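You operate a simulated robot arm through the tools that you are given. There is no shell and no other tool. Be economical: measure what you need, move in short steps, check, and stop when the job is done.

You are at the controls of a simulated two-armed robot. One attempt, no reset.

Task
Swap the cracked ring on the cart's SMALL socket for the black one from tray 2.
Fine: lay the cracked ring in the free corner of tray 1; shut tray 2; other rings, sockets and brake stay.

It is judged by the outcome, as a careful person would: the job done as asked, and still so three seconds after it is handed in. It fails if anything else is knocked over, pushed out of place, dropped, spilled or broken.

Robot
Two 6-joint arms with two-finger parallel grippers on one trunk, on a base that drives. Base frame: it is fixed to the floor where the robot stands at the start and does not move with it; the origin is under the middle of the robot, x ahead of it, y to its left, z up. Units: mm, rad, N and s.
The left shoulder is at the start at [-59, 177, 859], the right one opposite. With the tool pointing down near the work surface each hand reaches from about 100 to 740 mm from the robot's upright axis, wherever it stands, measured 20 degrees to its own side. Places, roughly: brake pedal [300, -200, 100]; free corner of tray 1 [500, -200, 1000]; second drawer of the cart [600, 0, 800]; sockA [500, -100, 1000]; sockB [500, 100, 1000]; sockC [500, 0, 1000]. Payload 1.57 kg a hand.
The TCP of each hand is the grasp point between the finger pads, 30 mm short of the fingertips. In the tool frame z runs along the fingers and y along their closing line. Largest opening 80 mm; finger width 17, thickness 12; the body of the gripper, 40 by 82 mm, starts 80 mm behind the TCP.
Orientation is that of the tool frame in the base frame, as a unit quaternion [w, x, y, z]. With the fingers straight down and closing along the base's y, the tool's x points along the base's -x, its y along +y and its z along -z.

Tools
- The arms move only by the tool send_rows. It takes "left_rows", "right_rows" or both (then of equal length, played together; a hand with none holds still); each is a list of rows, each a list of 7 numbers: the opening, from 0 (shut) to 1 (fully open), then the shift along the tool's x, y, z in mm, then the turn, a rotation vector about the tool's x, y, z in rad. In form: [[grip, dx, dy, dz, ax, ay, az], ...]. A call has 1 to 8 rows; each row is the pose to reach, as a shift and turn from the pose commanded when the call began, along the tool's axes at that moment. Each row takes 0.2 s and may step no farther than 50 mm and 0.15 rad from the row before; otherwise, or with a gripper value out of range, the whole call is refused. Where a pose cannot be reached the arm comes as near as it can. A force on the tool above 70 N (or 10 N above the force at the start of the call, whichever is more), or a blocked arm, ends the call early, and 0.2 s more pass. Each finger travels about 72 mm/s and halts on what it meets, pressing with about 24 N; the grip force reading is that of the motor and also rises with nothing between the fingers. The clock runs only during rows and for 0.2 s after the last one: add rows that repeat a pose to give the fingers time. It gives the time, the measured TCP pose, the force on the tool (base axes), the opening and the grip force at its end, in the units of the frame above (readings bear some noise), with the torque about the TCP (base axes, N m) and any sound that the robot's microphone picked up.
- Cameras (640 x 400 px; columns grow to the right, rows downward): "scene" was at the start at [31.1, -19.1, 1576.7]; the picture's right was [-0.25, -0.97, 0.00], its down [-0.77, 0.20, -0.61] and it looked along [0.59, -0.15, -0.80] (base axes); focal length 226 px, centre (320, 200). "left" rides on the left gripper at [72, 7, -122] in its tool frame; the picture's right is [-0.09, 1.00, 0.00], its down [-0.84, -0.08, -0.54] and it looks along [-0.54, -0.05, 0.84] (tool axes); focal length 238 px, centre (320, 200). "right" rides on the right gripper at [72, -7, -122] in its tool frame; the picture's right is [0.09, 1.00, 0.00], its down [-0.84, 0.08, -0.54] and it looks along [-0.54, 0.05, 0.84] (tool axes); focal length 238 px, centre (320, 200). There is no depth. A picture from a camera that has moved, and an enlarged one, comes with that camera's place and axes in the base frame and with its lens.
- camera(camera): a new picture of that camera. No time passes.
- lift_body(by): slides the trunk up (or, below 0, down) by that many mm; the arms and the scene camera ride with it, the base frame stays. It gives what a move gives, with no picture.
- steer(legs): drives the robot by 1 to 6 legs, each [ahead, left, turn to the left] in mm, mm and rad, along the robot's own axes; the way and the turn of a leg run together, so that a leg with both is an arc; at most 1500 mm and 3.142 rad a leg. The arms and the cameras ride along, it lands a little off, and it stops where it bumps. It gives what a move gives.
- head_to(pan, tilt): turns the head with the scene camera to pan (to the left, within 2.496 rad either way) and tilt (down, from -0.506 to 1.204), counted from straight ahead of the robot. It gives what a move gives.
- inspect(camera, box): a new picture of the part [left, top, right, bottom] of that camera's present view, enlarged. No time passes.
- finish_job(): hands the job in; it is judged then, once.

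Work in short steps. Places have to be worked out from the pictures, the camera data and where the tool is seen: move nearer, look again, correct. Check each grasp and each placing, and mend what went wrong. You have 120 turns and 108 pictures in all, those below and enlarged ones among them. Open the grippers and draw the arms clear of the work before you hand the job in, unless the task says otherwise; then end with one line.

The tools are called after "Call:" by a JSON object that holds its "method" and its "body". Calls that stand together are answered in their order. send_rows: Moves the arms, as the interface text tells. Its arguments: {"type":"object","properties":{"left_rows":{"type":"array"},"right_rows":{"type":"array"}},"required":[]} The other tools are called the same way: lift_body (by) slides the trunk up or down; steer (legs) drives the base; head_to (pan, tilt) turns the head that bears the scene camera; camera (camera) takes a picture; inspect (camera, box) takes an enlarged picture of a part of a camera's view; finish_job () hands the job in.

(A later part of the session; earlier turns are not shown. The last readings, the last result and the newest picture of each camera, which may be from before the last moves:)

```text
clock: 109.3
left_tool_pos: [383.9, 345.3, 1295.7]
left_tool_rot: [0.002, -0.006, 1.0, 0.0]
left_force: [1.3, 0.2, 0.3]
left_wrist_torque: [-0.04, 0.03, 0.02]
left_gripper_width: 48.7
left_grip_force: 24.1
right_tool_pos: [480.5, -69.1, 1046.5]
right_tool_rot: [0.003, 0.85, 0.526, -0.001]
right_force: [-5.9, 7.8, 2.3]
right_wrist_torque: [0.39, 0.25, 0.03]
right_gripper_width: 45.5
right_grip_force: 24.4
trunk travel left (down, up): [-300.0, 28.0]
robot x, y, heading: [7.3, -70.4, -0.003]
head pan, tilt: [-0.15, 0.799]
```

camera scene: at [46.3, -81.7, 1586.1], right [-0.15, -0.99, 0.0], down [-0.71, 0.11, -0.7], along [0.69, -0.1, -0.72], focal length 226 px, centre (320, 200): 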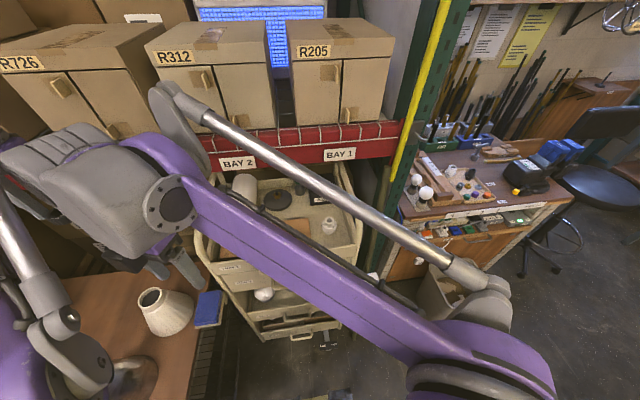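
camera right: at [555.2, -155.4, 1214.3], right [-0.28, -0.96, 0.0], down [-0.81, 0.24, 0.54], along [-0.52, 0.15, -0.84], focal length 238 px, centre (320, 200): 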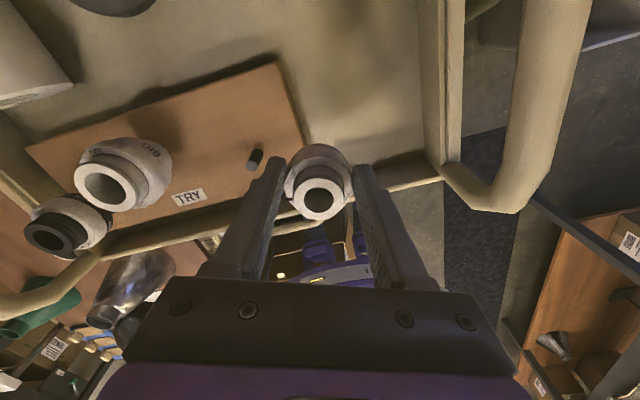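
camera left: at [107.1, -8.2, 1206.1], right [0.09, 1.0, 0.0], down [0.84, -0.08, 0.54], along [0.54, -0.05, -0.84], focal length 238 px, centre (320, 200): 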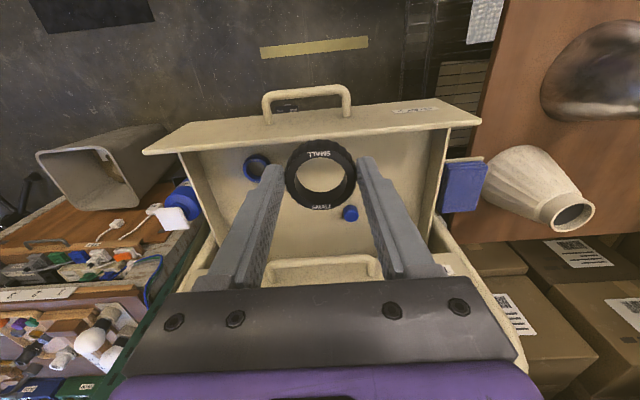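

Call:
{"method": "send_rows", "body": {"right_rows": [[0.4, 0, 0, 0.4, 0, 0, 0.13], [0.4, 0, 0, 0.8, 0, 0, 0.26], [0.4, 0, 0, 1.1, 0, 0, 0.39], [0.4, 0, 0, 1.4, 0, 0, 0.52], [0.4, 0, 0, 1.7, 0, 0, 0.65], [0.4, 0, 0, 2, 0, 0, 0.78]]}}

Call:
{"method": "camera", "body": {"camera": "right"}}

```text
clock: 110.8
left_tool_pos: [379.4, 350.7, 1296.2]
left_tool_rot: [0.003, -0.008, 1.0, -0.001]
left_force: [0.1, -0.6, 0.0]
left_wrist_torque: [0.0, 0.0, -0.01]
left_gripper_width: 48.8
left_grip_force: 24.1
right_tool_pos: [486.3, -96.0, 1046.5]
right_tool_rot: [-0.025, 0.98, 0.195, -0.003]
right_force: [-14.8, 36.4, 19.0]
right_wrist_torque: [1.57, 0.58, 0.33]
right_gripper_width: 67.7
right_grip_force: 20.7
right hand out of reach, approached as far as the arm can: row 5, 6
trunk travel left (down, up): [-300.0, 28.0]
robot x, y, heading: [6.0, -69.4, 0.006]
head pan, tilt: [-0.15, 0.799]
stopped in row 6 (right hand): the force on the tool passed its limit at 84 N (the readings are from after the stop); the commanded pose is now the measured one
```

```text
19 pictures are left
camera right: at [552.3, -66.8, 1169.2], right [0.47, -0.88, -0.05], down [-0.73, -0.42, 0.53], along [-0.49, -0.21, -0.84], focal length 238 px, centre (320, 200)
```

right: 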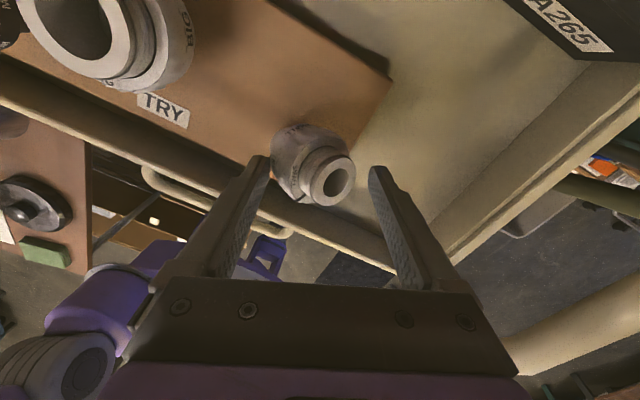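

The wrist ran out of range and the hand was dragged off the socket (fingers now at 67 mm, pressing it). I'll open fully, move toward the socket's centre to relieve the contact, then lift straight up.

Call:
{"method": "send_rows", "body": {"right_rows": [[1, 0, -3, 0, 0, 0, 0], [1, 0, -8, 0, 0, 0, 0], [1, 0, -9, 0, 0, 0, 0], [1, 0, -9, -20, 0, 0, 0], [1, 0, -9, -60, 0, 0, 0]]}}

Call:
{"method": "camera", "body": {"camera": "right"}}

Call:
{"method": "inspect", "body": {"camera": "scene", "box": [235, 160, 335, 235]}}

```text
clock: 112.0
left_tool_pos: [384.2, 346.1, 1295.2]
left_tool_rot: [0.001, -0.008, 1.0, 0.002]
left_force: [-1.3, 0.7, 0.0]
left_wrist_torque: [-0.01, 0.0, 0.01]
left_gripper_width: 48.5
left_grip_force: 23.6
right_tool_pos: [488.1, -103.3, 1105.2]
right_tool_rot: [-0.023, 0.98, 0.195, -0.002]
right_force: [0.9, 0.1, -0.2]
right_wrist_torque: [-0.01, -0.01, 0.01]
right_gripper_width: 80.1
right_grip_force: 0.0
right hand out of reach, approached as far as the arm can: row 2, 3, 4, 5
trunk travel left (down, up): [-300.0, 28.0]
robot x, y, heading: [11.1, -70.0, -0.002]
head pan, tilt: [-0.15, 0.799]
```

```text
18 pictures are left
camera right: at [555.2, -74.6, 1226.6], right [0.47, -0.88, -0.05], down [-0.74, -0.41, 0.54], along [-0.49, -0.22, -0.84], focal length 238 px, centre (320, 200)
```

right: 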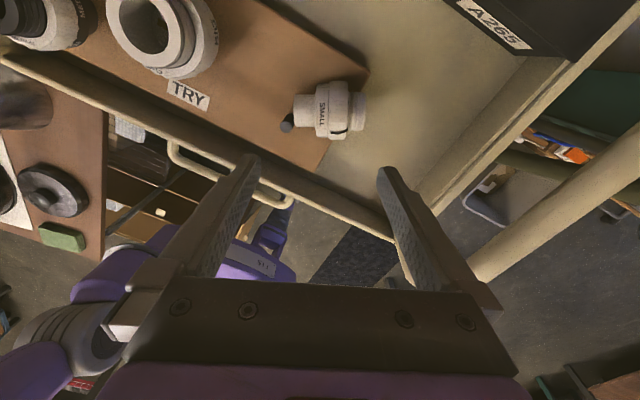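

```text
5.33 times, centred on (285, 198) of scene
camera zoom: at [45.8, -80.9, 1586.2], right [-0.15, -0.99, 0.0], down [-0.71, 0.11, -0.7], along [0.69, -0.1, -0.72], focal length 1207 px, centre (507, 213)
```

zoom: 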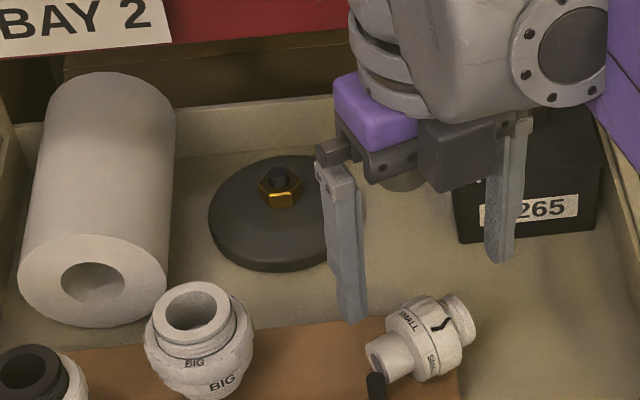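

The socket slipped off the stud and lies on the board, so it had not really caught. New plan: hold the socket body in one hand and swap the collar with the other, then return the socket to its stud. First I'll draw the right hand back while unwinding its wrist.

Call:
{"method": "send_rows", "body": {"right_rows": [[1, -10, 2, -30, 0, 0, -0.15], [1, -40, 11, -60, 0, 0, -0.3], [1, -72, 20, -85, 0, 0, -0.45], [1, -104, 29, -105, 0, 0, -0.6], [1, -136, 38, -120, 0, 0, -0.75], [1, -168, 46, -130, 0, 0, -0.9], [1, -200, 55, -140, 0, 0, -1.05], [1, -230, 63.6, -145, 0, 0, -1.2]]}}

Call:
{"method": "send_rows", "body": {"right_rows": [[1, 0, 0, 0, 0, 0, -0.15], [1, 0, 0, 0, 0, 0, -0.3], [1, 0, 0, 0, 0, 0, -0.45], [1, 0, 0, 0, 0, 0, -0.6], [1, 0, 0, 0, 0, 0, -0.75], [1, 0, 0, 0, 0, 0, -0.9], [1, 0, 0, 0, 0, 0, -1.05], [1, 0, 0, 0, 0, 0, -1.2]]}}

Call:
{"method": "send_rows", "body": {"right_rows": [[1, 0, 0, 0, 0, 0, -0.15], [1, 0, 0, 0, 0, 0, -0.3], [1, 0, 0, 0, 0, 0, -0.45], [1, 0, 0, 0, 0, 0, -0.6], [1, 0, 0, 0, 0, 0, -0.75], [1, 0, 0, 0, 0, 0, -0.9], [1, 0, 0, 0, 0, 0, -1.05], [1, 0, 0, 0, 0, 0, -1.2]]}}

Call:
{"method": "inspect", "body": {"camera": "scene", "box": [230, 150, 350, 240]}}

```text
clock: 113.8
left_tool_pos: [382.9, 346.0, 1295.4]
left_tool_rot: [0.001, -0.007, 1.0, 0.0]
left_force: [-0.7, -0.1, 0.1]
left_wrist_torque: [-0.01, 0.0, 0.01]
left_gripper_width: 48.5
left_grip_force: 23.9
right_tool_pos: [301.4, -256.3, 1247.4]
right_tool_rot: [-0.018, 0.703, 0.711, 0.01]
right_force: [0.5, -0.3, 0.0]
right_wrist_torque: [-0.02, -0.04, 0.0]
right_gripper_width: 79.7
right_grip_force: 0.1
trunk travel left (down, up): [-300.0, 28.0]
robot x, y, heading: [4.7, -64.2, -0.006]
head pan, tilt: [-0.15, 0.799]
```

```text
clock: 115.5
left_tool_pos: [383.9, 345.2, 1294.6]
left_tool_rot: [0.001, -0.007, 1.0, 0.001]
left_force: [0.2, -0.4, 1.3]
left_wrist_torque: [-0.02, -0.01, 0.01]
left_gripper_width: 48.7
left_grip_force: 23.6
right_tool_pos: [302.2, -254.2, 1246.1]
right_tool_rot: [-0.009, 0.176, 0.984, 0.018]
right_force: [0.5, 1.0, -1.2]
right_wrist_torque: [0.03, 0.0, 0.0]
right_gripper_width: 80.1
right_grip_force: 0.1
trunk travel left (down, up): [-300.0, 28.0]
robot x, y, heading: [7.3, -65.8, 0.003]
head pan, tilt: [-0.15, 0.799]
```

```text
clock: 117.3
left_tool_pos: [382.6, 345.3, 1297.4]
left_tool_rot: [0.0, -0.007, 1.0, 0.001]
left_force: [0.4, -0.5, -0.2]
left_wrist_torque: [0.0, -0.01, -0.03]
left_gripper_width: 48.4
left_grip_force: 23.9
right_tool_pos: [301.6, -255.1, 1245.3]
right_tool_rot: [0.003, -0.409, 0.912, 0.022]
right_force: [-0.1, 0.7, 0.1]
right_wrist_torque: [0.04, -0.01, -0.03]
right_gripper_width: 80.2
right_grip_force: 0.1
trunk travel left (down, up): [-300.0, 28.0]
robot x, y, heading: [7.0, -69.8, 0.002]
head pan, tilt: [-0.15, 0.799]
```

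```text
4.44 times, centred on (290, 195) of scene
camera zoom: at [46.2, -80.9, 1586.1], right [-0.15, -0.99, 0.0], down [-0.71, 0.11, -0.7], along [0.69, -0.1, -0.72], focal length 1006 px, centre (453, 222)
```

zoom: 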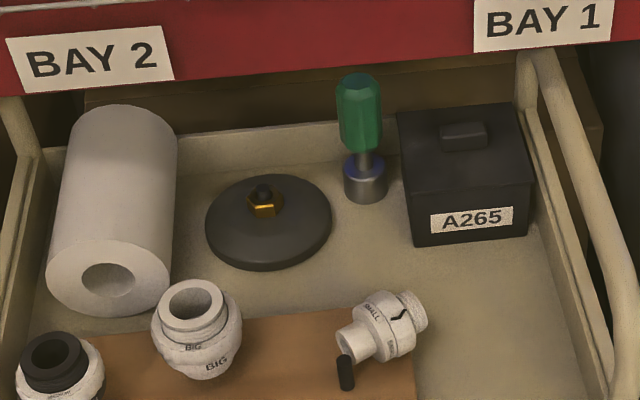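

The socket lies at about [512, -98] with its neck toward [0.46, -0.89]. I'll move the right hand aside while twisting to match, and bring the left hand over the front-right floor of tray 1 to set the black ring down for a moment.

Call:
{"method": "send_rows", "body": {"right_rows": [[1, 13, 0, 0, 0, 0, -0.15], [1, 26, 0, 0, 0, 0, -0.3], [1, 39, 1, 0, 0, 0, -0.45], [1, 52, 1, 0, 0, 0, -0.6], [1, 65, 1, 0, 0, 0, -0.75], [1, 78, 2, 0, 0, 0, -0.9], [1, 90, 2, 0, 0, 0, -1.05], [1, 102, 2, 0, 0, 0, -1.2]], "left_rows": [[0.4, -5, -44, 8, 0, 0, 0], [0.4, -10, -87, 15, 0, 0, 0], [0.4, -15, -131, 22, 0, 0, 0], [0.4, -20, -175, 30, 0, 0, 0], [0.4, -25, -219, 38, 0, 0, 0], [0.4, -30, -262, 45, 0, 0, 0], [0.4, -35, -306, 52, 0, 0, 0], [0.4, -40, -350, 60, 0, 0, 0]]}}

Call:
{"method": "send_rows", "body": {"left_rows": [[0.4, -7, -40, 5, 0, 0, 0], [0.4, -14, -80, 15, 0, 0, 0], [0.4, -21, -120, 30, 0, 0, 0], [0.4, -32, -160, 55, 0, 0, 0], [0.4, -32, -171, 100, 0, 0, 0], [0.4, -32, -171, 145, 0, 0, 0]]}}

Call:
{"method": "camera", "body": {"camera": "left"}}

```text
clock: 119.2
left_tool_pos: [429.9, -6.3, 1234.6]
left_tool_rot: [0.001, -0.008, 1.0, 0.002]
left_force: [0.1, 0.6, 0.6]
left_wrist_torque: [0.01, 0.06, -0.01]
left_gripper_width: 48.8
left_grip_force: 24.4
right_tool_pos: [232.0, -331.7, 1244.6]
right_tool_rot: [-0.013, 0.853, -0.521, -0.017]
right_force: [0.7, -0.3, -0.5]
right_wrist_torque: [-0.01, 0.02, 0.02]
right_gripper_width: 80.2
right_grip_force: 0.1
trunk travel left (down, up): [-300.0, 28.0]
robot x, y, heading: [9.8, -68.7, 0.003]
head pan, tilt: [-0.15, 0.799]
```

```text
clock: 120.5
left_tool_pos: [462.8, -175.9, 1090.0]
left_tool_rot: [0.001, -0.007, 1.0, 0.001]
left_force: [-0.2, -0.8, -0.2]
left_wrist_torque: [0.03, 0.03, 0.01]
left_gripper_width: 48.8
left_grip_force: 24.0
right_tool_pos: [231.9, -330.6, 1244.0]
right_tool_rot: [-0.013, 0.853, -0.522, -0.016]
right_force: [0.2, 0.1, 0.3]
right_wrist_torque: [-0.03, -0.03, 0.01]
right_gripper_width: 79.8
right_grip_force: 0.1
trunk travel left (down, up): [-300.0, 28.0]
robot x, y, heading: [10.5, -69.9, -0.002]
head pan, tilt: [-0.15, 0.799]
```

```text
15 pictures are left
camera left: at [390.4, -170.1, 1210.8], right [0.08, 1.0, 0.0], down [0.84, -0.07, 0.54], along [0.54, -0.04, -0.84], focal length 238 px, centre (320, 200)
```

left: 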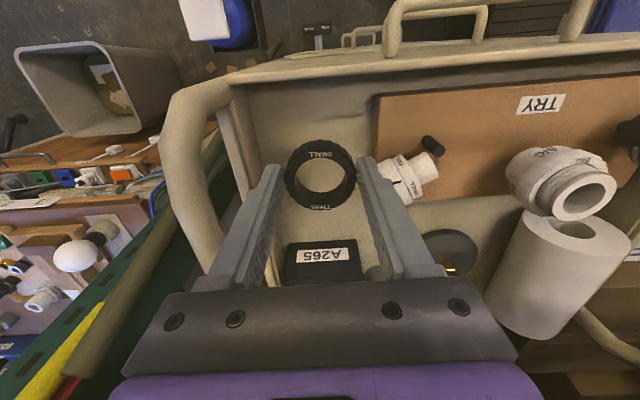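

The floor below the ring is clear. Lowering the black ring close to the tray floor.

Call:
{"method": "send_rows", "body": {"left_rows": [[0.4, 0, 0, 30, 0, 0, 0], [0.4, 0, 0, 60, 0, 0, 0], [0.4, 0, 0, 80, 0, 0, 0], [0.4, 0, 0, 88, 0, 0, 0], [0.4, 0, 0, 92, 0, 0, 0]]}}

Call:
{"method": "send_rows", "body": {"left_rows": [[0.4, 0, 0, 2, 0, 0, 0], [0.4, 0, 0, 4, 0, 0, 0]]}}

```text
clock: 121.8
left_tool_pos: [464.0, -173.4, 998.6]
left_tool_rot: [0.001, -0.007, 1.0, 0.0]
left_force: [0.4, 0.1, -0.9]
left_wrist_torque: [0.01, -0.01, 0.01]
left_gripper_width: 48.6
left_grip_force: 24.0
right_tool_pos: [231.7, -330.0, 1243.5]
right_tool_rot: [-0.014, 0.853, -0.521, -0.016]
right_force: [0.0, 0.1, -0.5]
right_wrist_torque: [0.01, 0.01, 0.01]
right_gripper_width: 79.5
right_grip_force: 0.1
trunk travel left (down, up): [-300.0, 28.0]
robot x, y, heading: [7.4, -67.3, 0.004]
head pan, tilt: [-0.15, 0.799]
```

```text
clock: 122.3
left_tool_pos: [463.5, -172.5, 994.0]
left_tool_rot: [0.0, -0.008, 1.0, 0.001]
left_force: [-0.4, 0.5, 0.0]
left_wrist_torque: [0.0, -0.04, 0.0]
left_gripper_width: 48.9
left_grip_force: 23.6
right_tool_pos: [232.5, -330.5, 1244.2]
right_tool_rot: [-0.014, 0.853, -0.521, -0.017]
right_force: [-0.1, 0.2, 0.7]
right_wrist_torque: [-0.01, 0.01, -0.01]
right_gripper_width: 80.1
right_grip_force: 0.1
trunk travel left (down, up): [-300.0, 28.0]
robot x, y, heading: [7.8, -68.1, 0.003]
head pan, tilt: [-0.15, 0.799]
```

Call:
{"method": "send_rows", "body": {"left_rows": [[0.4, 0, 0, 2, 0, 0, 0], [0.4, 0, 0, 4, 0, 0, 0]]}}

Call:
{"method": "send_rows", "body": {"left_rows": [[0.4, 0, 0, 1.5, 0, 0, 0], [0.4, 0, 0, 3, 0, 0, 0]]}}

Call:
{"method": "send_rows", "body": {"left_rows": [[0.4, 0, 0, 1, 0, 0, 0], [0.4, 0, 0, 2, 0, 0, 0]]}}

```text
clock: 123.0
left_tool_pos: [462.7, -174.1, 990.3]
left_tool_rot: [0.001, -0.006, 1.0, 0.001]
left_force: [-0.5, -0.4, 0.0]
left_wrist_torque: [-0.01, 0.0, -0.02]
left_gripper_width: 48.7
left_grip_force: 23.5
right_tool_pos: [230.9, -331.4, 1245.3]
right_tool_rot: [-0.013, 0.853, -0.521, -0.017]
right_force: [-0.4, 0.5, 0.7]
right_wrist_torque: [-0.02, 0.01, 0.01]
right_gripper_width: 80.2
right_grip_force: 0.1
trunk travel left (down, up): [-300.0, 28.0]
robot x, y, heading: [2.3, -65.6, 0.001]
head pan, tilt: [-0.15, 0.799]
```

```text
clock: 123.5
left_tool_pos: [463.7, -173.4, 987.9]
left_tool_rot: [0.002, -0.007, 1.0, 0.001]
left_force: [-0.1, -0.2, 0.3]
left_wrist_torque: [-0.02, -0.03, 0.0]
left_gripper_width: 48.5
left_grip_force: 24.2
right_tool_pos: [232.1, -328.4, 1243.2]
right_tool_rot: [-0.013, 0.852, -0.523, -0.016]
right_force: [-0.5, 0.5, 0.5]
right_wrist_torque: [0.04, -0.02, 0.0]
right_gripper_width: 80.1
right_grip_force: 0.1
trunk travel left (down, up): [-300.0, 28.0]
robot x, y, heading: [7.9, -67.3, 0.002]
head pan, tilt: [-0.15, 0.799]
```

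```text
clock: 124.2
left_tool_pos: [463.5, -173.6, 986.8]
left_tool_rot: [0.002, -0.006, 1.0, 0.0]
left_force: [0.7, -1.6, 16.5]
left_wrist_torque: [-0.11, -0.05, 0.02]
left_gripper_width: 48.4
left_grip_force: 23.7
right_tool_pos: [231.0, -332.1, 1244.6]
right_tool_rot: [-0.014, 0.853, -0.522, -0.016]
right_force: [0.0, 0.5, -0.6]
right_wrist_torque: [0.01, -0.03, -0.03]
right_gripper_width: 80.2
right_grip_force: 0.0
trunk travel left (down, up): [-300.0, 28.0]
robot x, y, heading: [6.3, -67.1, 0.0]
head pan, tilt: [-0.15, 0.799]
```

The black ring is down (contact at TCP z 987). I'll release it, lift, and move the left hand aside.

Call:
{"method": "send_rows", "body": {"left_rows": [[0.4, 0, 0, -0.5, 0, 0, 0], [0.6, 0, 0, -0.5, 0, 0, 0], [0.8, 0, 0, -0.5, 0, 0, 0], [0.8, 0, 0, -0.5, 0, 0, 0], [0.8, 0, 0, -40, 0, 0, 0], [0.8, 0, 0, -85, 0, 0, 0], [0.8, 0, 0, -130, 0, 0, 0], [0.8, 0, 0, -175, 0, 0, 0]]}}

Call:
{"method": "send_rows", "body": {"left_rows": [[0.8, 5, 40, -15, 0, 0, 0], [0.8, 15, 80, -30, 0, 0, 0], [0.8, 25, 120, -45, 0, 0, 0], [0.8, 35, 160, -60, 0, 0, 0], [0.8, 45, 200, -75, 0, 0, 0], [0.8, 55, 240, -85, 0, 0, 0], [0.8, 70, 280, -90, 0, 0, 0], [0.8, 85, 310, -90, 0, 0, 0]], "right_rows": [[1, 0, 0, 0, 0.01, 0.01, 0], [1, 0, 0, 0, 0, 0, 0], [1, 0, 0, 0, 0, 0, 0], [1, 0, 0, 0, 0, 0, 0], [1, 0, 0, 0, 0, 0, 0], [1, 0, 0, 0, 0, 0, 0], [1, 0, 0, 0, 0, 0, 0], [1, 0, 0, 0, 0, 0, 0]]}}

Call:
{"method": "inspect", "body": {"camera": "left", "box": [100, 60, 340, 210]}}

```text
clock: 126.0
left_tool_pos: [460.9, -175.2, 1160.3]
left_tool_rot: [0.0, -0.007, 1.0, 0.0]
left_force: [0.8, 0.0, 0.2]
left_wrist_torque: [-0.01, -0.01, -0.03]
left_gripper_width: 63.8
left_grip_force: 0.0
right_tool_pos: [232.0, -329.8, 1243.7]
right_tool_rot: [-0.013, 0.853, -0.522, -0.016]
right_force: [-0.5, 0.8, -0.1]
right_wrist_torque: [0.01, 0.0, 0.02]
right_gripper_width: 80.0
right_grip_force: 0.1
trunk travel left (down, up): [-300.0, 28.0]
robot x, y, heading: [8.3, -70.0, -0.001]
head pan, tilt: [-0.15, 0.799]
```

```text
clock: 127.8
left_tool_pos: [372.6, 137.7, 1251.7]
left_tool_rot: [0.001, -0.007, 1.0, 0.001]
left_force: [0.0, 0.0, -0.2]
left_wrist_torque: [0.0, -0.04, 0.01]
left_gripper_width: 63.9
left_grip_force: 0.2
right_tool_pos: [231.6, -330.1, 1244.0]
right_tool_rot: [-0.013, 0.852, -0.522, -0.016]
right_force: [-0.1, 0.7, 0.0]
right_wrist_torque: [-0.02, -0.02, -0.01]
right_gripper_width: 79.9
right_grip_force: 0.1
trunk travel left (down, up): [-300.0, 28.0]
robot x, y, heading: [7.9, -67.1, 0.002]
head pan, tilt: [-0.15, 0.799]
```

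```text
2.67 times, centred on (220, 135) of left
camera zoom: at [299.9, 141.7, 1374.0], right [0.08, 1.0, 0.0], down [0.84, -0.07, 0.54], along [0.54, -0.04, -0.84], focal length 636 px, centre (587, 373)
```

zoom: 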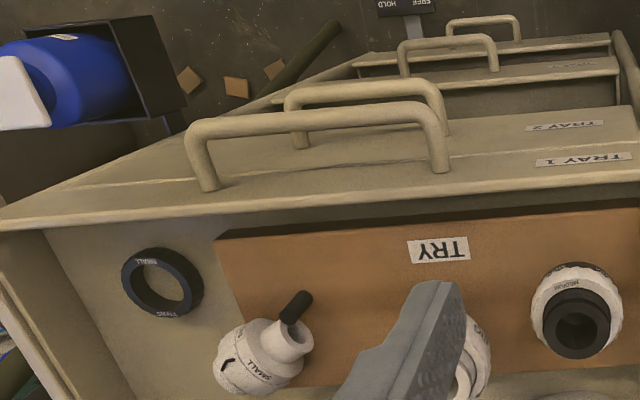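

Both parts are in view. I'll bring the right hand above the lying socket's base cylinder (about [499, -82]), levelling its small tilt, with fingers across its axis.

Call:
{"method": "send_rows", "body": {"right_rows": [[0.8, -12, -43, 15, 0, 0.01, 0], [0.8, -25, -87, 30, 0, 0.02, 0], [0.8, -37, -131, 45, 0, 0.03, 0], [0.8, -50, -175, 60, 0, 0.041, 0], [0.8, -62, -219, 78, 0, 0.041, 0], [0.8, -75, -262, 95, 0, 0.041, 0], [0.8, -88, -306, 112, 0, 0.041, 0], [0.8, -100, -350, 130, 0, 0.041, 0]]}}

Call:
{"method": "send_rows", "body": {"right_rows": [[0.7, 0, 0, 20, 0, 0, 0], [0.7, 0, 0, 35, 0, 0, 0], [0.7, 0, 0, 35, 0, 0, 0]]}}

Call:
{"method": "camera", "body": {"camera": "right"}}

```text
clock: 129.6
left_tool_pos: [375.2, 136.7, 1252.0]
left_tool_rot: [0.001, -0.006, 1.0, 0.001]
left_force: [0.0, 0.1, -0.5]
left_wrist_torque: [0.0, 0.02, 0.0]
left_gripper_width: 63.9
left_grip_force: 0.1
right_tool_pos: [497.8, -75.8, 1121.1]
right_tool_rot: [-0.001, 0.853, -0.522, 0.001]
right_force: [0.4, 0.9, 0.0]
right_wrist_torque: [0.0, 0.02, 0.02]
right_gripper_width: 64.0
right_grip_force: 0.0
trunk travel left (down, up): [-300.0, 28.0]
robot x, y, heading: [6.3, -69.8, 0.002]
head pan, tilt: [-0.15, 0.799]
```

```text
clock: 130.3
left_tool_pos: [372.9, 135.6, 1252.1]
left_tool_rot: [0.001, -0.008, 1.0, 0.0]
left_force: [-0.1, -1.0, -1.3]
left_wrist_torque: [0.01, -0.02, 0.0]
left_gripper_width: 63.8
left_grip_force: 0.1
right_tool_pos: [497.8, -76.4, 1085.6]
right_tool_rot: [-0.003, 0.853, -0.522, 0.002]
right_force: [0.6, -0.7, 0.5]
right_wrist_torque: [0.0, 0.01, 0.02]
right_gripper_width: 56.0
right_grip_force: 0.1
trunk travel left (down, up): [-300.0, 28.0]
robot x, y, heading: [7.4, -68.5, 0.001]
head pan, tilt: [-0.15, 0.799]
```

```text
13 pictures are left
camera right: at [536.8, -136.7, 1207.6], right [-0.85, -0.53, -0.01], down [-0.45, 0.71, 0.54], along [-0.29, 0.46, -0.84], focal length 238 px, centre (320, 200)
```

right: 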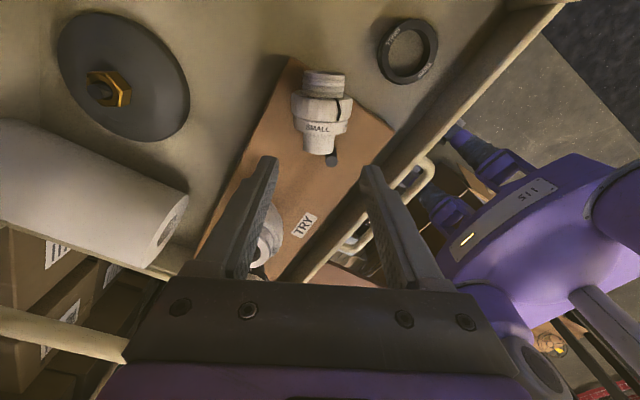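

The socket lies with its axis along the fingers' side direction and its base cylinder (20 mm long) is right under the TCP. I'll descend over it and close on the cylinder.

Call:
{"method": "send_rows", "body": {"right_rows": [[0.7, -1, -0.5, 20, 0, 0, 0], [0.7, -1, -0.5, 40, 0, 0, 0], [0.7, -1, -0.5, 58, 0, 0, 0], [0.7, -1, -0.5, 68, 0, 0, 0], [0.7, -1, -0.5, 74, 0, 0, 0]]}}

Call:
{"method": "send_rows", "body": {"right_rows": [[0.5, 0, 0, 0, 0, 0, 0], [0.3, 0, 0, 0, 0, 0, 0], [0.15, 0, 0, 0, 0, 0, 0], [0.15, 0, 0, 0, 0, 0, 0], [0.15, 0, 0, 0, 0, 0, 0]]}}

Call:
{"method": "inspect", "body": {"camera": "right", "box": [240, 70, 400, 230]}}

```text
clock: 131.6
left_tool_pos: [374.3, 135.0, 1252.1]
left_tool_rot: [0.001, -0.007, 1.0, 0.0]
left_force: [0.1, 0.1, 0.7]
left_wrist_torque: [-0.01, -0.03, 0.03]
left_gripper_width: 63.9
left_grip_force: 0.0
right_tool_pos: [496.6, -74.6, 1010.9]
right_tool_rot: [-0.002, 0.853, -0.522, 0.001]
right_force: [0.8, -0.2, 0.0]
right_wrist_torque: [0.01, 0.01, 0.02]
right_gripper_width: 55.9
right_grip_force: 0.1
trunk travel left (down, up): [-300.0, 28.0]
robot x, y, heading: [3.3, -71.9, -0.0]
head pan, tilt: [-0.15, 0.799]
```

```text
clock: 132.8
left_tool_pos: [374.1, 135.9, 1252.5]
left_tool_rot: [0.001, -0.007, 1.0, 0.0]
left_force: [0.0, 0.1, -0.7]
left_wrist_torque: [0.01, 0.02, -0.03]
left_gripper_width: 64.0
left_grip_force: 0.1
right_tool_pos: [497.6, -75.1, 1010.8]
right_tool_rot: [-0.001, 0.853, -0.523, 0.002]
right_force: [0.6, -0.8, 0.4]
right_wrist_torque: [0.02, -0.02, 0.0]
right_gripper_width: 23.7
right_grip_force: 23.8
trunk travel left (down, up): [-300.0, 28.0]
robot x, y, heading: [3.9, -66.9, -0.002]
head pan, tilt: [-0.15, 0.799]
```

```text
2.50 times, centred on (320, 150) of right
camera zoom: at [535.8, -135.4, 1132.6], right [-0.84, -0.53, -0.01], down [-0.45, 0.71, 0.54], along [-0.29, 0.46, -0.84], focal length 596 px, centre (320, 325)
```

zoom: 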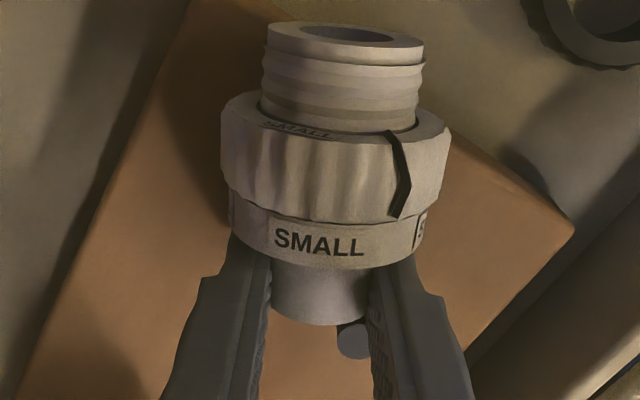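

The right hand now holds just the body's base cylinder (23.7 mm); flange, cracked ring and neck are free. I'll lift it, yaw, then pitch the fingers forward so the socket stands upright in the air.

Call:
{"method": "send_rows", "body": {"right_rows": [[0.15, 0, 0, -20, 0, 0, 0], [0.15, 0, 0, -50, 0, 0, 0], [0.15, -2, 10, -80, 0, 0, -0.14], [0.15, -4, 21, -110, 0, 0, -0.28], [0.15, -5, 32, -130, 0, 0, -0.42], [0.15, -7, 42, -140, 0, 0, -0.56], [0.15, -9, 53, -150, 0, 0, -0.71], [0.15, -9, 63, -150, 0, 0, -0.71]]}}

Call:
{"method": "send_rows", "body": {"right_rows": [[0.15, 0, 0, 0, 0, 0.15, 0], [0.15, 0, 0, 0, 0, 0.3, 0], [0.15, 0, 0, 0, 0, 0.45, 0], [0.15, 0, 0, 0, 0, 0.6, 0], [0.15, 0, 0, 0, 0, 0.75, 0], [0.15, 0, 0, 0, 0, 0.9, 0], [0.15, 0, 0, 0, 0, 1.05, 0], [0.15, 0, 0, 0, 0, 1.2, 0]]}}

Call:
{"method": "send_rows", "body": {"right_rows": [[0.15, 0, 0, 0, 0, 0.12, 0], [0.15, 0, 0, 0, 0, 0.25, 0], [0.15, 0, 0, 0, 0, 0.37, 0], [0.15, 0, 0, 0, 0, 0.37, 0]]}}

Call:
{"method": "inspect", "body": {"camera": "scene", "box": [200, 100, 440, 250]}}

```text
clock: 134.6
left_tool_pos: [372.8, 134.8, 1252.0]
left_tool_rot: [0.001, -0.006, 1.0, 0.0]
left_force: [-0.1, -0.2, -0.6]
left_wrist_torque: [0.01, 0.01, -0.01]
left_gripper_width: 64.0
left_grip_force: 0.0
right_tool_pos: [436.8, -97.2, 1160.5]
right_tool_rot: [-0.002, 0.981, -0.192, 0.002]
right_force: [0.7, -0.1, -0.8]
right_wrist_torque: [0.02, 0.03, -0.02]
right_gripper_width: 23.7
right_grip_force: 24.4
trunk travel left (down, up): [-300.0, 28.0]
robot x, y, heading: [5.3, -72.3, 0.002]
head pan, tilt: [-0.15, 0.799]
```

```text
clock: 136.3
left_tool_pos: [373.3, 136.5, 1252.2]
left_tool_rot: [0.001, -0.007, 1.0, 0.0]
left_force: [0.6, -0.4, 0.9]
left_wrist_torque: [0.05, 0.0, -0.01]
left_gripper_width: 63.8
left_grip_force: 0.1
right_tool_pos: [435.9, -97.0, 1161.2]
right_tool_rot: [0.108, 0.808, -0.161, 0.556]
right_force: [0.8, 0.1, -0.8]
right_wrist_torque: [0.0, 0.03, -0.01]
right_gripper_width: 23.9
right_grip_force: 24.0
trunk travel left (down, up): [-300.0, 28.0]
robot x, y, heading: [6.2, -67.9, 0.001]
head pan, tilt: [-0.15, 0.799]
```

```text
clock: 137.3
left_tool_pos: [373.7, 135.0, 1250.9]
left_tool_rot: [0.001, -0.006, 1.0, 0.001]
left_force: [-0.4, 0.4, -0.4]
left_wrist_torque: [0.02, -0.01, 0.01]
left_gripper_width: 64.1
left_grip_force: 0.0
right_tool_pos: [436.4, -96.5, 1161.4]
right_tool_rot: [0.136, 0.692, -0.138, 0.695]
right_force: [-0.3, 0.1, -0.3]
right_wrist_torque: [0.04, 0.01, 0.02]
right_gripper_width: 23.6
right_grip_force: 24.0
trunk travel left (down, up): [-300.0, 28.0]
robot x, y, heading: [7.0, -68.5, -0.001]
head pan, tilt: [-0.15, 0.799]
```

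```text
2.67 times, centred on (320, 175) of scene
camera zoom: at [46.0, -81.1, 1586.2], right [-0.15, -0.99, 0.0], down [-0.71, 0.11, -0.7], along [0.69, -0.1, -0.72], focal length 603 px, centre (320, 267)
```

zoom: 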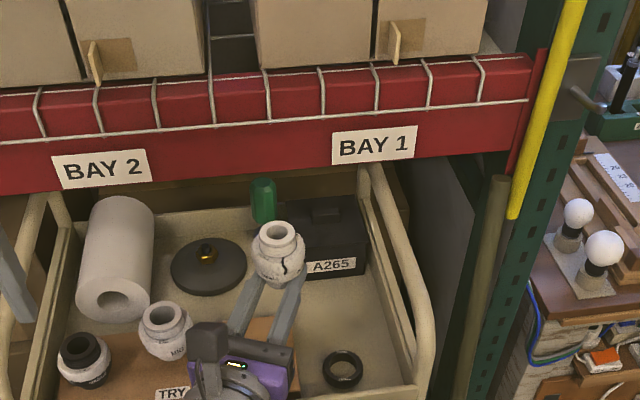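

The socket stands upright in the right hand at about [449, -102], with its ring around z 1182–1203. I'll bring the left hand above it, pre-twisted clockwise for the longest unscrewing sweep.

Call:
{"method": "send_rows", "body": {"left_rows": [[0.85, -9, -29, -8, 0, 0, 0.15], [0.85, -19, -59, -16, 0, 0, 0.3], [0.85, -28, -88, -24, 0, 0, 0.45], [0.85, -37, -118, -32, 0, 0, 0.6], [0.85, -47, -148, -38, 0, 0, 0.75], [0.85, -56, -177, -38, 0, 0, 0.9], [0.85, -66, -207, -38, 0, 0, 1.05], [0.85, -75, -236, -38, 0, 0, 1.2]]}}

Call:
{"method": "send_rows", "body": {"left_rows": [[0.85, 0, 0, 0, 0, 0, 0.15], [0.85, 0, 0, 0, 0, 0, 0.3], [0.85, 0, 0, 0, 0, 0, 0.45], [0.85, 0, 0, 0, 0, 0, 0.6], [0.85, 0, 0, 0, 0, 0, 0.75], [0.85, 0, 0, 0, 0, 0, 0.9], [0.85, 0, 0, 0, 0, 0, 1.05], [0.85, 0, 0, 0, 0, 0, 1.2]]}}

Call:
{"method": "camera", "body": {"camera": "left"}}

```text
clock: 139.2
left_tool_pos: [453.3, -100.5, 1288.5]
left_tool_rot: [0.001, 0.561, 0.828, 0.002]
left_force: [-0.3, 0.7, 0.2]
left_wrist_torque: [0.02, 0.03, 0.02]
left_gripper_width: 68.0
left_grip_force: 0.1
right_tool_pos: [436.9, -98.6, 1161.0]
right_tool_rot: [0.135, 0.693, -0.139, 0.694]
right_force: [0.4, 1.1, -0.6]
right_wrist_torque: [0.01, -0.01, 0.01]
right_gripper_width: 23.5
right_grip_force: 24.0
trunk travel left (down, up): [-300.0, 28.0]
robot x, y, heading: [9.3, -73.8, -0.001]
head pan, tilt: [-0.15, 0.799]
```

```text
clock: 140.9
left_tool_pos: [452.2, -101.7, 1287.7]
left_tool_rot: [0.0, 0.93, 0.367, 0.001]
left_force: [-0.1, -0.5, 0.1]
left_wrist_torque: [0.0, 0.05, -0.01]
left_gripper_width: 68.1
left_grip_force: 0.0
right_tool_pos: [437.0, -96.6, 1160.2]
right_tool_rot: [0.135, 0.693, -0.138, 0.695]
right_force: [0.1, -0.3, -1.7]
right_wrist_torque: [-0.03, 0.0, 0.0]
right_gripper_width: 23.7
right_grip_force: 23.9
trunk travel left (down, up): [-300.0, 28.0]
robot x, y, heading: [7.3, -69.3, 0.003]
head pan, tilt: [-0.15, 0.799]
```

```text
10 pictures are left
camera left: at [507.5, -57.7, 1410.6], right [0.61, -0.79, 0.0], down [-0.66, -0.52, 0.54], along [-0.43, -0.33, -0.84], focal length 238 px, centre (320, 200)
```

left: 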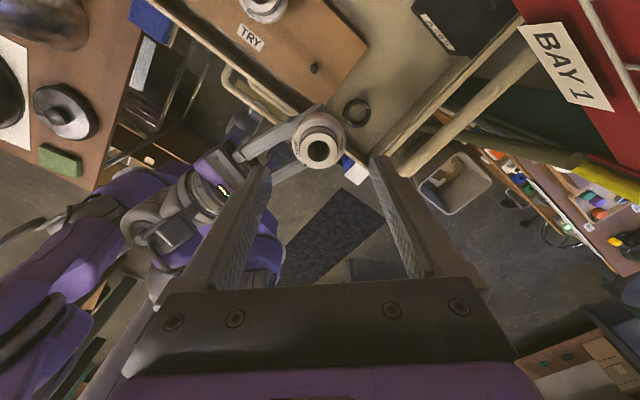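

Aligned within a couple of mm. I'll descend so the fingertips reach only the ring (tips at about z 1187) and close.

Call:
{"method": "send_rows", "body": {"left_rows": [[0.85, -1.5, -2, 20, 0, 0, 0], [0.85, -1.5, -2, 45, 0, 0, 0], [0.85, -1.5, -2, 62, 0, 0, 0], [0.85, -1.5, -2, 71, 0, 0, 0], [0.65, -1.5, -2, 71, 0, 0, 0], [0.45, -1.5, -2, 71, 0, 0, 0], [0.4, -1.5, -2, 71, 0, 0, 0], [0.4, -1.5, -2, 71, 0, 0, 0]]}}

Call:
{"method": "inspect", "body": {"camera": "left", "box": [250, 120, 390, 240]}}

```text
clock: 142.8
left_tool_pos: [449.6, -98.4, 1216.5]
left_tool_rot: [0.0, 0.929, 0.369, 0.001]
left_force: [8.7, -7.3, -1.5]
left_wrist_torque: [-0.25, -0.35, 0.0]
left_gripper_width: 48.5
left_grip_force: 23.9
right_tool_pos: [437.0, -96.4, 1161.8]
right_tool_rot: [0.135, 0.693, -0.137, 0.695]
right_force: [-9.2, 7.8, 1.1]
right_wrist_torque: [-0.11, -0.23, 0.04]
right_gripper_width: 23.6
right_grip_force: 24.1
trunk travel left (down, up): [-300.0, 28.0]
robot x, y, heading: [6.6, -67.7, 0.002]
head pan, tilt: [-0.15, 0.799]
```

```text
3.33 times, centred on (320, 180) of left
camera zoom: at [505.7, -56.4, 1338.8], right [0.62, -0.79, 0.0], down [-0.66, -0.52, 0.54], along [-0.42, -0.33, -0.84], focal length 794 px, centre (320, 267)
```

zoom: 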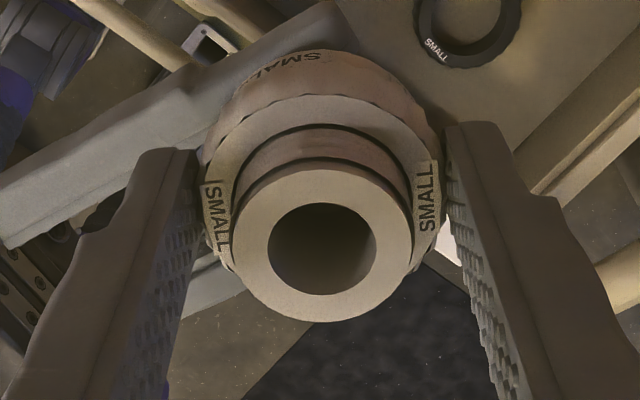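

Width 48.5 mm confirms I'm on the ring alone (the flange read 45.5). Unscrewing counter-clockwise in three sweeps while the right hand holds the body.

Call:
{"method": "send_rows", "body": {"left_rows": [[0.4, 0, 0, 0, 0, 0, -0.15], [0.4, 0, 0, 0, 0, 0, -0.3], [0.4, 0, 0, -0.2, 0, 0, -0.45], [0.4, 0, 0, -0.3, 0, 0, -0.6], [0.4, 0, 0, -0.4, 0, 0, -0.75], [0.4, 0, 0, -0.5, 0, 0, -0.9], [0.4, 0, 0, -0.6, 0, 0, -1.05], [0.4, 0, 0, -0.7, 0, 0, -1.2]]}}

Call:
{"method": "send_rows", "body": {"left_rows": [[0.4, 0, 0, -0.1, 0, 0, -0.15], [0.4, 0, 0, -0.2, 0, 0, -0.3], [0.4, 0, 0, -0.3, 0, 0, -0.45], [0.4, 0, 0, -0.4, 0, 0, -0.6], [0.4, 0, 0, -0.5, 0, 0, -0.75], [0.4, 0, 0, -0.6, 0, 0, -0.9], [0.4, 0, 0, -0.7, 0, 0, -1.05], [0.4, 0, 0, -0.8, 0, 0, -1.2]]}}

Call:
{"method": "send_rows", "body": {"left_rows": [[0.4, 0, 0, -0.1, 0, 0, -0.15], [0.4, 0, 0, -0.2, 0, 0, -0.3], [0.4, 0, 0, -0.3, 0, 0, -0.45], [0.4, 0, 0, -0.4, 0, 0, -0.6], [0.4, 0, 0, -0.5, 0, 0, -0.75], [0.4, 0, 0, -0.6, 0, 0, -0.9], [0.4, 0, 0, -0.7, 0, 0, -1.05], [0.4, 0, 0, -0.8, 0, 0, -1.2]]}}

```text
clock: 144.6
left_tool_pos: [448.5, -99.1, 1216.6]
left_tool_rot: [-0.001, 0.558, 0.83, 0.001]
left_force: [-15.5, -1.7, 12.2]
left_wrist_torque: [0.01, 0.77, -0.05]
left_gripper_width: 48.7
left_grip_force: 23.9
right_tool_pos: [436.6, -97.0, 1161.6]
right_tool_rot: [0.135, 0.693, -0.138, 0.695]
right_force: [16.1, 1.2, -13.9]
right_wrist_torque: [-0.01, 0.28, 0.12]
right_gripper_width: 23.8
right_grip_force: 24.2
trunk travel left (down, up): [-300.0, 28.0]
robot x, y, heading: [10.0, -71.3, 0.005]
head pan, tilt: [-0.15, 0.799]
```

```text
clock: 146.3
left_tool_pos: [449.1, -101.2, 1218.6]
left_tool_rot: [0.001, -0.008, 1.0, 0.0]
left_force: [-2.0, -22.3, 12.1]
left_wrist_torque: [-0.75, 0.29, 0.01]
left_gripper_width: 48.6
left_grip_force: 24.1
right_tool_pos: [437.0, -96.5, 1160.6]
right_tool_rot: [0.133, 0.693, -0.137, 0.695]
right_force: [2.5, 21.1, -13.3]
right_wrist_torque: [-0.42, 0.03, 0.35]
right_gripper_width: 23.8
right_grip_force: 24.0
trunk travel left (down, up): [-300.0, 28.0]
robot x, y, heading: [10.3, -71.3, 0.001]
head pan, tilt: [-0.15, 0.799]
```

```text
clock: 148.2
left_tool_pos: [449.0, -99.7, 1219.7]
left_tool_rot: [0.002, -0.573, 0.82, 0.001]
left_force: [-1.5, 8.7, -0.5]
left_wrist_torque: [0.23, 0.04, -0.16]
left_gripper_width: 45.8
left_grip_force: 24.1
right_tool_pos: [437.0, -96.9, 1160.7]
right_tool_rot: [0.136, 0.692, -0.139, 0.695]
right_force: [1.2, -9.0, -0.2]
right_wrist_torque: [0.31, 0.05, 0.05]
right_gripper_width: 23.7
right_grip_force: 23.8
trunk travel left (down, up): [-300.0, 28.0]
robot x, y, heading: [6.7, -69.7, 0.005]
head pan, tilt: [-0.15, 0.799]
```

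Forces vanished and the cracked ring's width relaxed after 3.6 rad, so it seems to have left its thread. I'll turn slightly more, then lift gently.

Call:
{"method": "send_rows", "body": {"left_rows": [[0.4, 0, 0, -0.3, 0, 0, -0.15], [0.4, 0, 0, -0.6, 0, 0, -0.3], [0.4, 0, 0, -3, 0, 0, -0.4], [0.4, 0, 0, -7, 0, 0, -0.4], [0.4, 0, 0, -12, 0, 0, -0.4]]}}

```text
clock: 149.3
left_tool_pos: [448.5, -100.6, 1231.5]
left_tool_rot: [-0.001, 0.723, -0.691, 0.001]
left_force: [-4.6, 11.4, -6.7]
left_wrist_torque: [0.28, 0.14, 0.02]
left_gripper_width: 45.6
left_grip_force: 23.5
right_tool_pos: [435.6, -96.4, 1162.1]
right_tool_rot: [0.134, 0.693, -0.138, 0.695]
right_force: [5.7, -10.2, 6.3]
right_wrist_torque: [0.49, 0.11, -0.1]
right_gripper_width: 23.9
right_grip_force: 24.3
trunk travel left (down, up): [-300.0, 28.0]
robot x, y, heading: [9.1, -68.3, 0.001]
head pan, tilt: [-0.15, 0.799]
```

Only light drag: the ring is sliding up the neck. Lifting it clear and checking.

Call:
{"method": "send_rows", "body": {"left_rows": [[0.4, 0, 0, -10, 0, 0, 0], [0.4, 0, 0, -25, 0, 0, 0], [0.4, 0, 0, -45, 0, 0, 0], [0.4, 0, 0, -70, 0, 0, 0]]}}

Call:
{"method": "inspect", "body": {"camera": "scene", "box": [240, 60, 400, 240]}}

```text
clock: 150.3
left_tool_pos: [446.7, -99.2, 1294.8]
left_tool_rot: [0.0, 0.722, -0.691, -0.001]
left_force: [0.0, 0.0, 0.5]
left_wrist_torque: [0.01, 0.01, 0.0]
left_gripper_width: 45.8
left_grip_force: 24.3
left hand out of reach, approached as far as the arm can: row 4
right_tool_pos: [437.5, -97.1, 1161.6]
right_tool_rot: [0.135, 0.693, -0.138, 0.695]
right_force: [-0.1, -0.2, -0.9]
right_wrist_torque: [-0.02, 0.02, 0.0]
right_gripper_width: 23.7
right_grip_force: 23.5
trunk travel left (down, up): [-300.0, 28.0]
robot x, y, heading: [3.9, -70.5, 0.006]
head pan, tilt: [-0.15, 0.799]
```

```text
2.22 times, centred on (320, 150) of scene
camera zoom: at [46.7, -81.1, 1586.2], right [-0.15, -0.99, 0.0], down [-0.71, 0.11, -0.7], along [0.69, -0.1, -0.72], focal length 503 px, centre (320, 311)
```

zoom: 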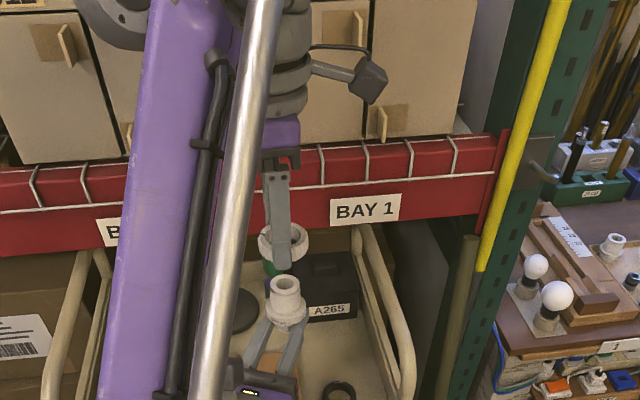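

The cracked ring is off. I'll move the right hand (holding the body) aside, untwist the left, and carry the cracked ring over the free corner.

Call:
{"method": "send_rows", "body": {"right_rows": [[0.15, 5, 22, -5, 0, 0, 0], [0.15, 10, 45, -11, 0, 0, 0], [0.15, 15, 67, -17, 0, 0, 0], [0.15, 20, 90, -22, 0, 0, 0], [0.15, 25, 112, -28, 0, 0, 0], [0.15, 30, 135, -33, 0, 0, 0], [0.15, 35, 157, -39, 0, 0, 0], [0.15, 40, 180, -44.6, 0, 0, 0]], "left_rows": [[0.4, 0, 0, 0, 0, 0, 0.15], [0.4, 0, 0, 0, 0, 0, 0.3], [0.4, 0, 0, 0, 0, 0, 0.45], [0.4, 0, 0, 0, 0, 0, 0.6], [0.4, 0, 0, 0, 0, 0, 0.75], [0.4, 0, 0, 0, 0, 0, 0.9], [0.4, 0, 0, 0, 0, 0, 1.05], [0.4, 0, 0, 0, 0, 0, 1.2]]}}

Call:
{"method": "send_rows", "body": {"left_rows": [[0.4, -10, -28, 5, 0, 0, 0.1], [0.4, -20, -56, 15, 0, 0, 0.2], [0.4, -30, -84, 30, 0, 0, 0.3], [0.4, -43, -119, 45, 0, 0, 0.42], [0.4, -43, -119, 90, 0, 0, 0.42], [0.4, -43, -119, 135, 0, 0, 0.42]]}}

Call:
{"method": "camera", "body": {"camera": "left"}}

```text
clock: 152.2
left_tool_pos: [444.3, -98.9, 1296.5]
left_tool_rot: [0.002, -0.204, 0.979, 0.0]
left_force: [-0.5, -0.4, -1.2]
left_wrist_torque: [0.06, -0.01, 0.0]
left_gripper_width: 45.6
left_grip_force: 24.0
right_tool_pos: [326.0, -247.2, 1200.7]
right_tool_rot: [0.134, 0.693, -0.138, 0.695]
right_force: [0.1, -0.6, -0.7]
right_wrist_torque: [-0.03, 0.03, 0.02]
right_gripper_width: 23.6
right_grip_force: 24.3
trunk travel left (down, up): [-300.0, 28.0]
robot x, y, heading: [7.1, -71.4, 0.003]
head pan, tilt: [-0.15, 0.799]
```

```text
clock: 153.6
left_tool_pos: [529.7, -189.9, 1161.3]
left_tool_rot: [0.001, 0.003, 1.0, 0.002]
left_force: [0.1, -0.2, -1.2]
left_wrist_torque: [-0.03, 0.01, 0.01]
left_gripper_width: 45.4
left_grip_force: 24.5
left hand out of reach, approached as far as the arm can: row 1, 2, 3, 4, 5
right_tool_pos: [326.4, -244.7, 1201.1]
right_tool_rot: [0.135, 0.693, -0.138, 0.695]
right_force: [0.5, -0.9, -1.0]
right_wrist_torque: [0.01, -0.01, 0.02]
right_gripper_width: 23.5
right_grip_force: 23.8
trunk travel left (down, up): [-300.0, 28.0]
robot x, y, heading: [2.7, -69.2, -0.003]
head pan, tilt: [-0.15, 0.799]
```

```text
7 pictures are left
camera left: at [457.4, -183.3, 1283.3], right [0.1, 1.0, 0.0], down [0.84, -0.08, 0.54], along [0.54, -0.05, -0.84], focal length 238 px, centre (320, 200)
```

left: 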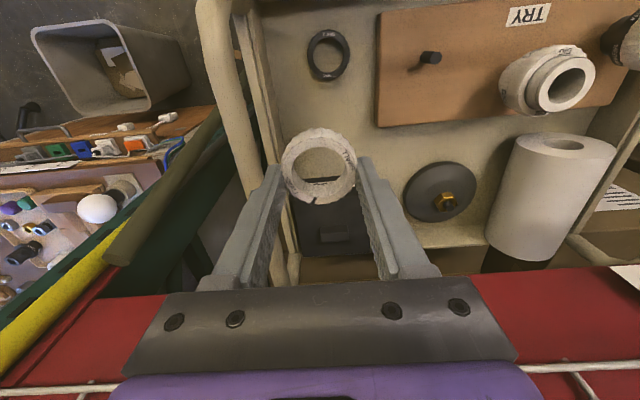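

Over the corner the floor is clear. I'll shift slightly inward from the wall, lower, and creep to contact.

Call:
{"method": "send_rows", "body": {"left_rows": [[0.4, 4, 8, 35, 0, 0, 0], [0.4, 4, 8, 75, 0, 0, 0], [0.4, 4, 8, 115, 0, 0, 0], [0.4, 4, 8, 145, 0, 0, 0], [0.4, 4, 8, 162, 0, 0, 0], [0.4, 4, 8, 165, 0, 0, 0]]}}

Call:
{"method": "send_rows", "body": {"left_rows": [[0.4, 0, 0, 1.5, 0, 0, 0], [0.4, 0, 0, 3, 0, 0, 0]]}}

Call:
{"method": "send_rows", "body": {"left_rows": [[0.4, 0, 0, 1.5, 0, 0, 0], [0.4, 0, 0, 3, 0, 0, 0]]}}

```text
clock: 154.9
left_tool_pos: [527.7, -181.8, 998.0]
left_tool_rot: [0.0, 0.003, 1.0, 0.0]
left_force: [0.5, 0.4, -0.9]
left_wrist_torque: [0.02, -0.02, -0.01]
left_gripper_width: 45.3
left_grip_force: 24.2
right_tool_pos: [327.0, -244.5, 1200.2]
right_tool_rot: [0.135, 0.693, -0.138, 0.695]
right_force: [1.1, 1.0, -0.2]
right_wrist_torque: [0.01, -0.01, 0.0]
right_gripper_width: 23.2
right_grip_force: 23.6
trunk travel left (down, up): [-300.0, 28.0]
robot x, y, heading: [5.6, -66.3, 0.006]
head pan, tilt: [-0.15, 0.799]
```

```text
clock: 155.6
left_tool_pos: [528.0, -180.1, 993.2]
left_tool_rot: [0.001, 0.002, 1.0, 0.001]
left_force: [-1.4, -0.1, -0.6]
left_wrist_torque: [0.03, 0.02, -0.02]
left_gripper_width: 45.5
left_grip_force: 24.3
right_tool_pos: [327.3, -246.1, 1200.8]
right_tool_rot: [0.135, 0.693, -0.138, 0.695]
right_force: [-0.1, -0.3, -0.7]
right_wrist_torque: [0.04, 0.0, 0.02]
right_gripper_width: 23.6
right_grip_force: 24.5
trunk travel left (down, up): [-300.0, 28.0]
robot x, y, heading: [7.8, -67.8, 0.006]
head pan, tilt: [-0.15, 0.799]
```

```text
clock: 156.2
left_tool_pos: [529.6, -181.2, 991.7]
left_tool_rot: [0.001, 0.003, 1.0, 0.001]
left_force: [0.6, -0.2, -0.5]
left_wrist_torque: [-0.01, -0.02, -0.01]
left_gripper_width: 45.6
left_grip_force: 23.7
right_tool_pos: [327.3, -244.9, 1201.2]
right_tool_rot: [0.136, 0.693, -0.138, 0.695]
right_force: [0.5, -0.3, -1.5]
right_wrist_torque: [0.01, 0.01, 0.02]
right_gripper_width: 23.7
right_grip_force: 24.1
trunk travel left (down, up): [-300.0, 28.0]
robot x, y, heading: [8.9, -68.3, 0.004]
head pan, tilt: [-0.15, 0.799]
```

Call:
{"method": "send_rows", "body": {"left_rows": [[0.4, 0, 0, 1.2, 0, 0, 0], [0.4, 0, 0, 2.4, 0, 0, 0]]}}

Call:
{"method": "send_rows", "body": {"left_rows": [[0.4, 0, 0, 1, 0, 0, 0], [0.4, 0, 0, 2, 0, 0, 0]]}}

```text
clock: 156.8
left_tool_pos: [529.1, -182.9, 987.9]
left_tool_rot: [0.001, 0.002, 1.0, 0.001]
left_force: [-0.3, -0.1, 0.3]
left_wrist_torque: [0.01, -0.02, 0.01]
left_gripper_width: 45.3
left_grip_force: 24.0
right_tool_pos: [326.7, -245.1, 1200.0]
right_tool_rot: [0.135, 0.693, -0.138, 0.695]
right_force: [-0.9, -0.3, 0.0]
right_wrist_torque: [0.04, 0.01, 0.0]
right_gripper_width: 23.5
right_grip_force: 23.9
trunk travel left (down, up): [-300.0, 28.0]
robot x, y, heading: [7.5, -71.8, 0.005]
head pan, tilt: [-0.15, 0.799]
```

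```text
clock: 157.3
left_tool_pos: [529.7, -182.2, 987.1]
left_tool_rot: [0.001, 0.003, 1.0, 0.001]
left_force: [1.0, -0.1, -0.5]
left_wrist_torque: [0.02, -0.01, 0.01]
left_gripper_width: 45.2
left_grip_force: 23.8
right_tool_pos: [326.5, -245.2, 1201.2]
right_tool_rot: [0.136, 0.692, -0.139, 0.695]
right_force: [0.2, -0.4, -0.7]
right_wrist_torque: [0.03, 0.03, 0.0]
right_gripper_width: 23.6
right_grip_force: 24.1
trunk travel left (down, up): [-300.0, 28.0]
robot x, y, heading: [8.9, -70.9, 0.002]
head pan, tilt: [-0.15, 0.799]
```

Call:
{"method": "send_rows", "body": {"left_rows": [[0.4, 0, 0, 1, 0, 0, 0], [0.4, 0, 0, 2, 0, 0, 0]]}}

Call:
{"method": "send_rows", "body": {"left_rows": [[0.4, 0, 0, 0.8, 0, 0, 0], [0.4, 0, 0, 1.6, 0, 0, 0]]}}

```text
clock: 157.9
left_tool_pos: [530.2, -181.7, 984.9]
left_tool_rot: [0.001, 0.003, 1.0, 0.0]
left_force: [-0.2, 0.3, 0.1]
left_wrist_torque: [-0.01, 0.0, 0.02]
left_gripper_width: 45.3
left_grip_force: 23.7
right_tool_pos: [326.0, -245.6, 1200.5]
right_tool_rot: [0.136, 0.693, -0.139, 0.695]
right_force: [-0.3, 0.4, -0.7]
right_wrist_torque: [0.0, -0.03, 0.0]
right_gripper_width: 23.5
right_grip_force: 24.2
trunk travel left (down, up): [-300.0, 28.0]
robot x, y, heading: [5.1, -69.0, 0.002]
head pan, tilt: [-0.15, 0.799]
```

```text
clock: 158.6
left_tool_pos: [530.9, -181.9, 983.4]
left_tool_rot: [0.001, 0.003, 1.0, 0.001]
left_force: [0.5, 0.3, -0.6]
left_wrist_torque: [0.01, -0.01, -0.02]
left_gripper_width: 45.7
left_grip_force: 24.2
right_tool_pos: [326.5, -245.1, 1201.0]
right_tool_rot: [0.135, 0.693, -0.138, 0.695]
right_force: [0.4, -0.8, -0.3]
right_wrist_torque: [0.01, -0.01, -0.02]
right_gripper_width: 23.6
right_grip_force: 23.8
trunk travel left (down, up): [-300.0, 28.0]
robot x, y, heading: [10.0, -67.9, -0.0]
head pan, tilt: [-0.15, 0.799]
```

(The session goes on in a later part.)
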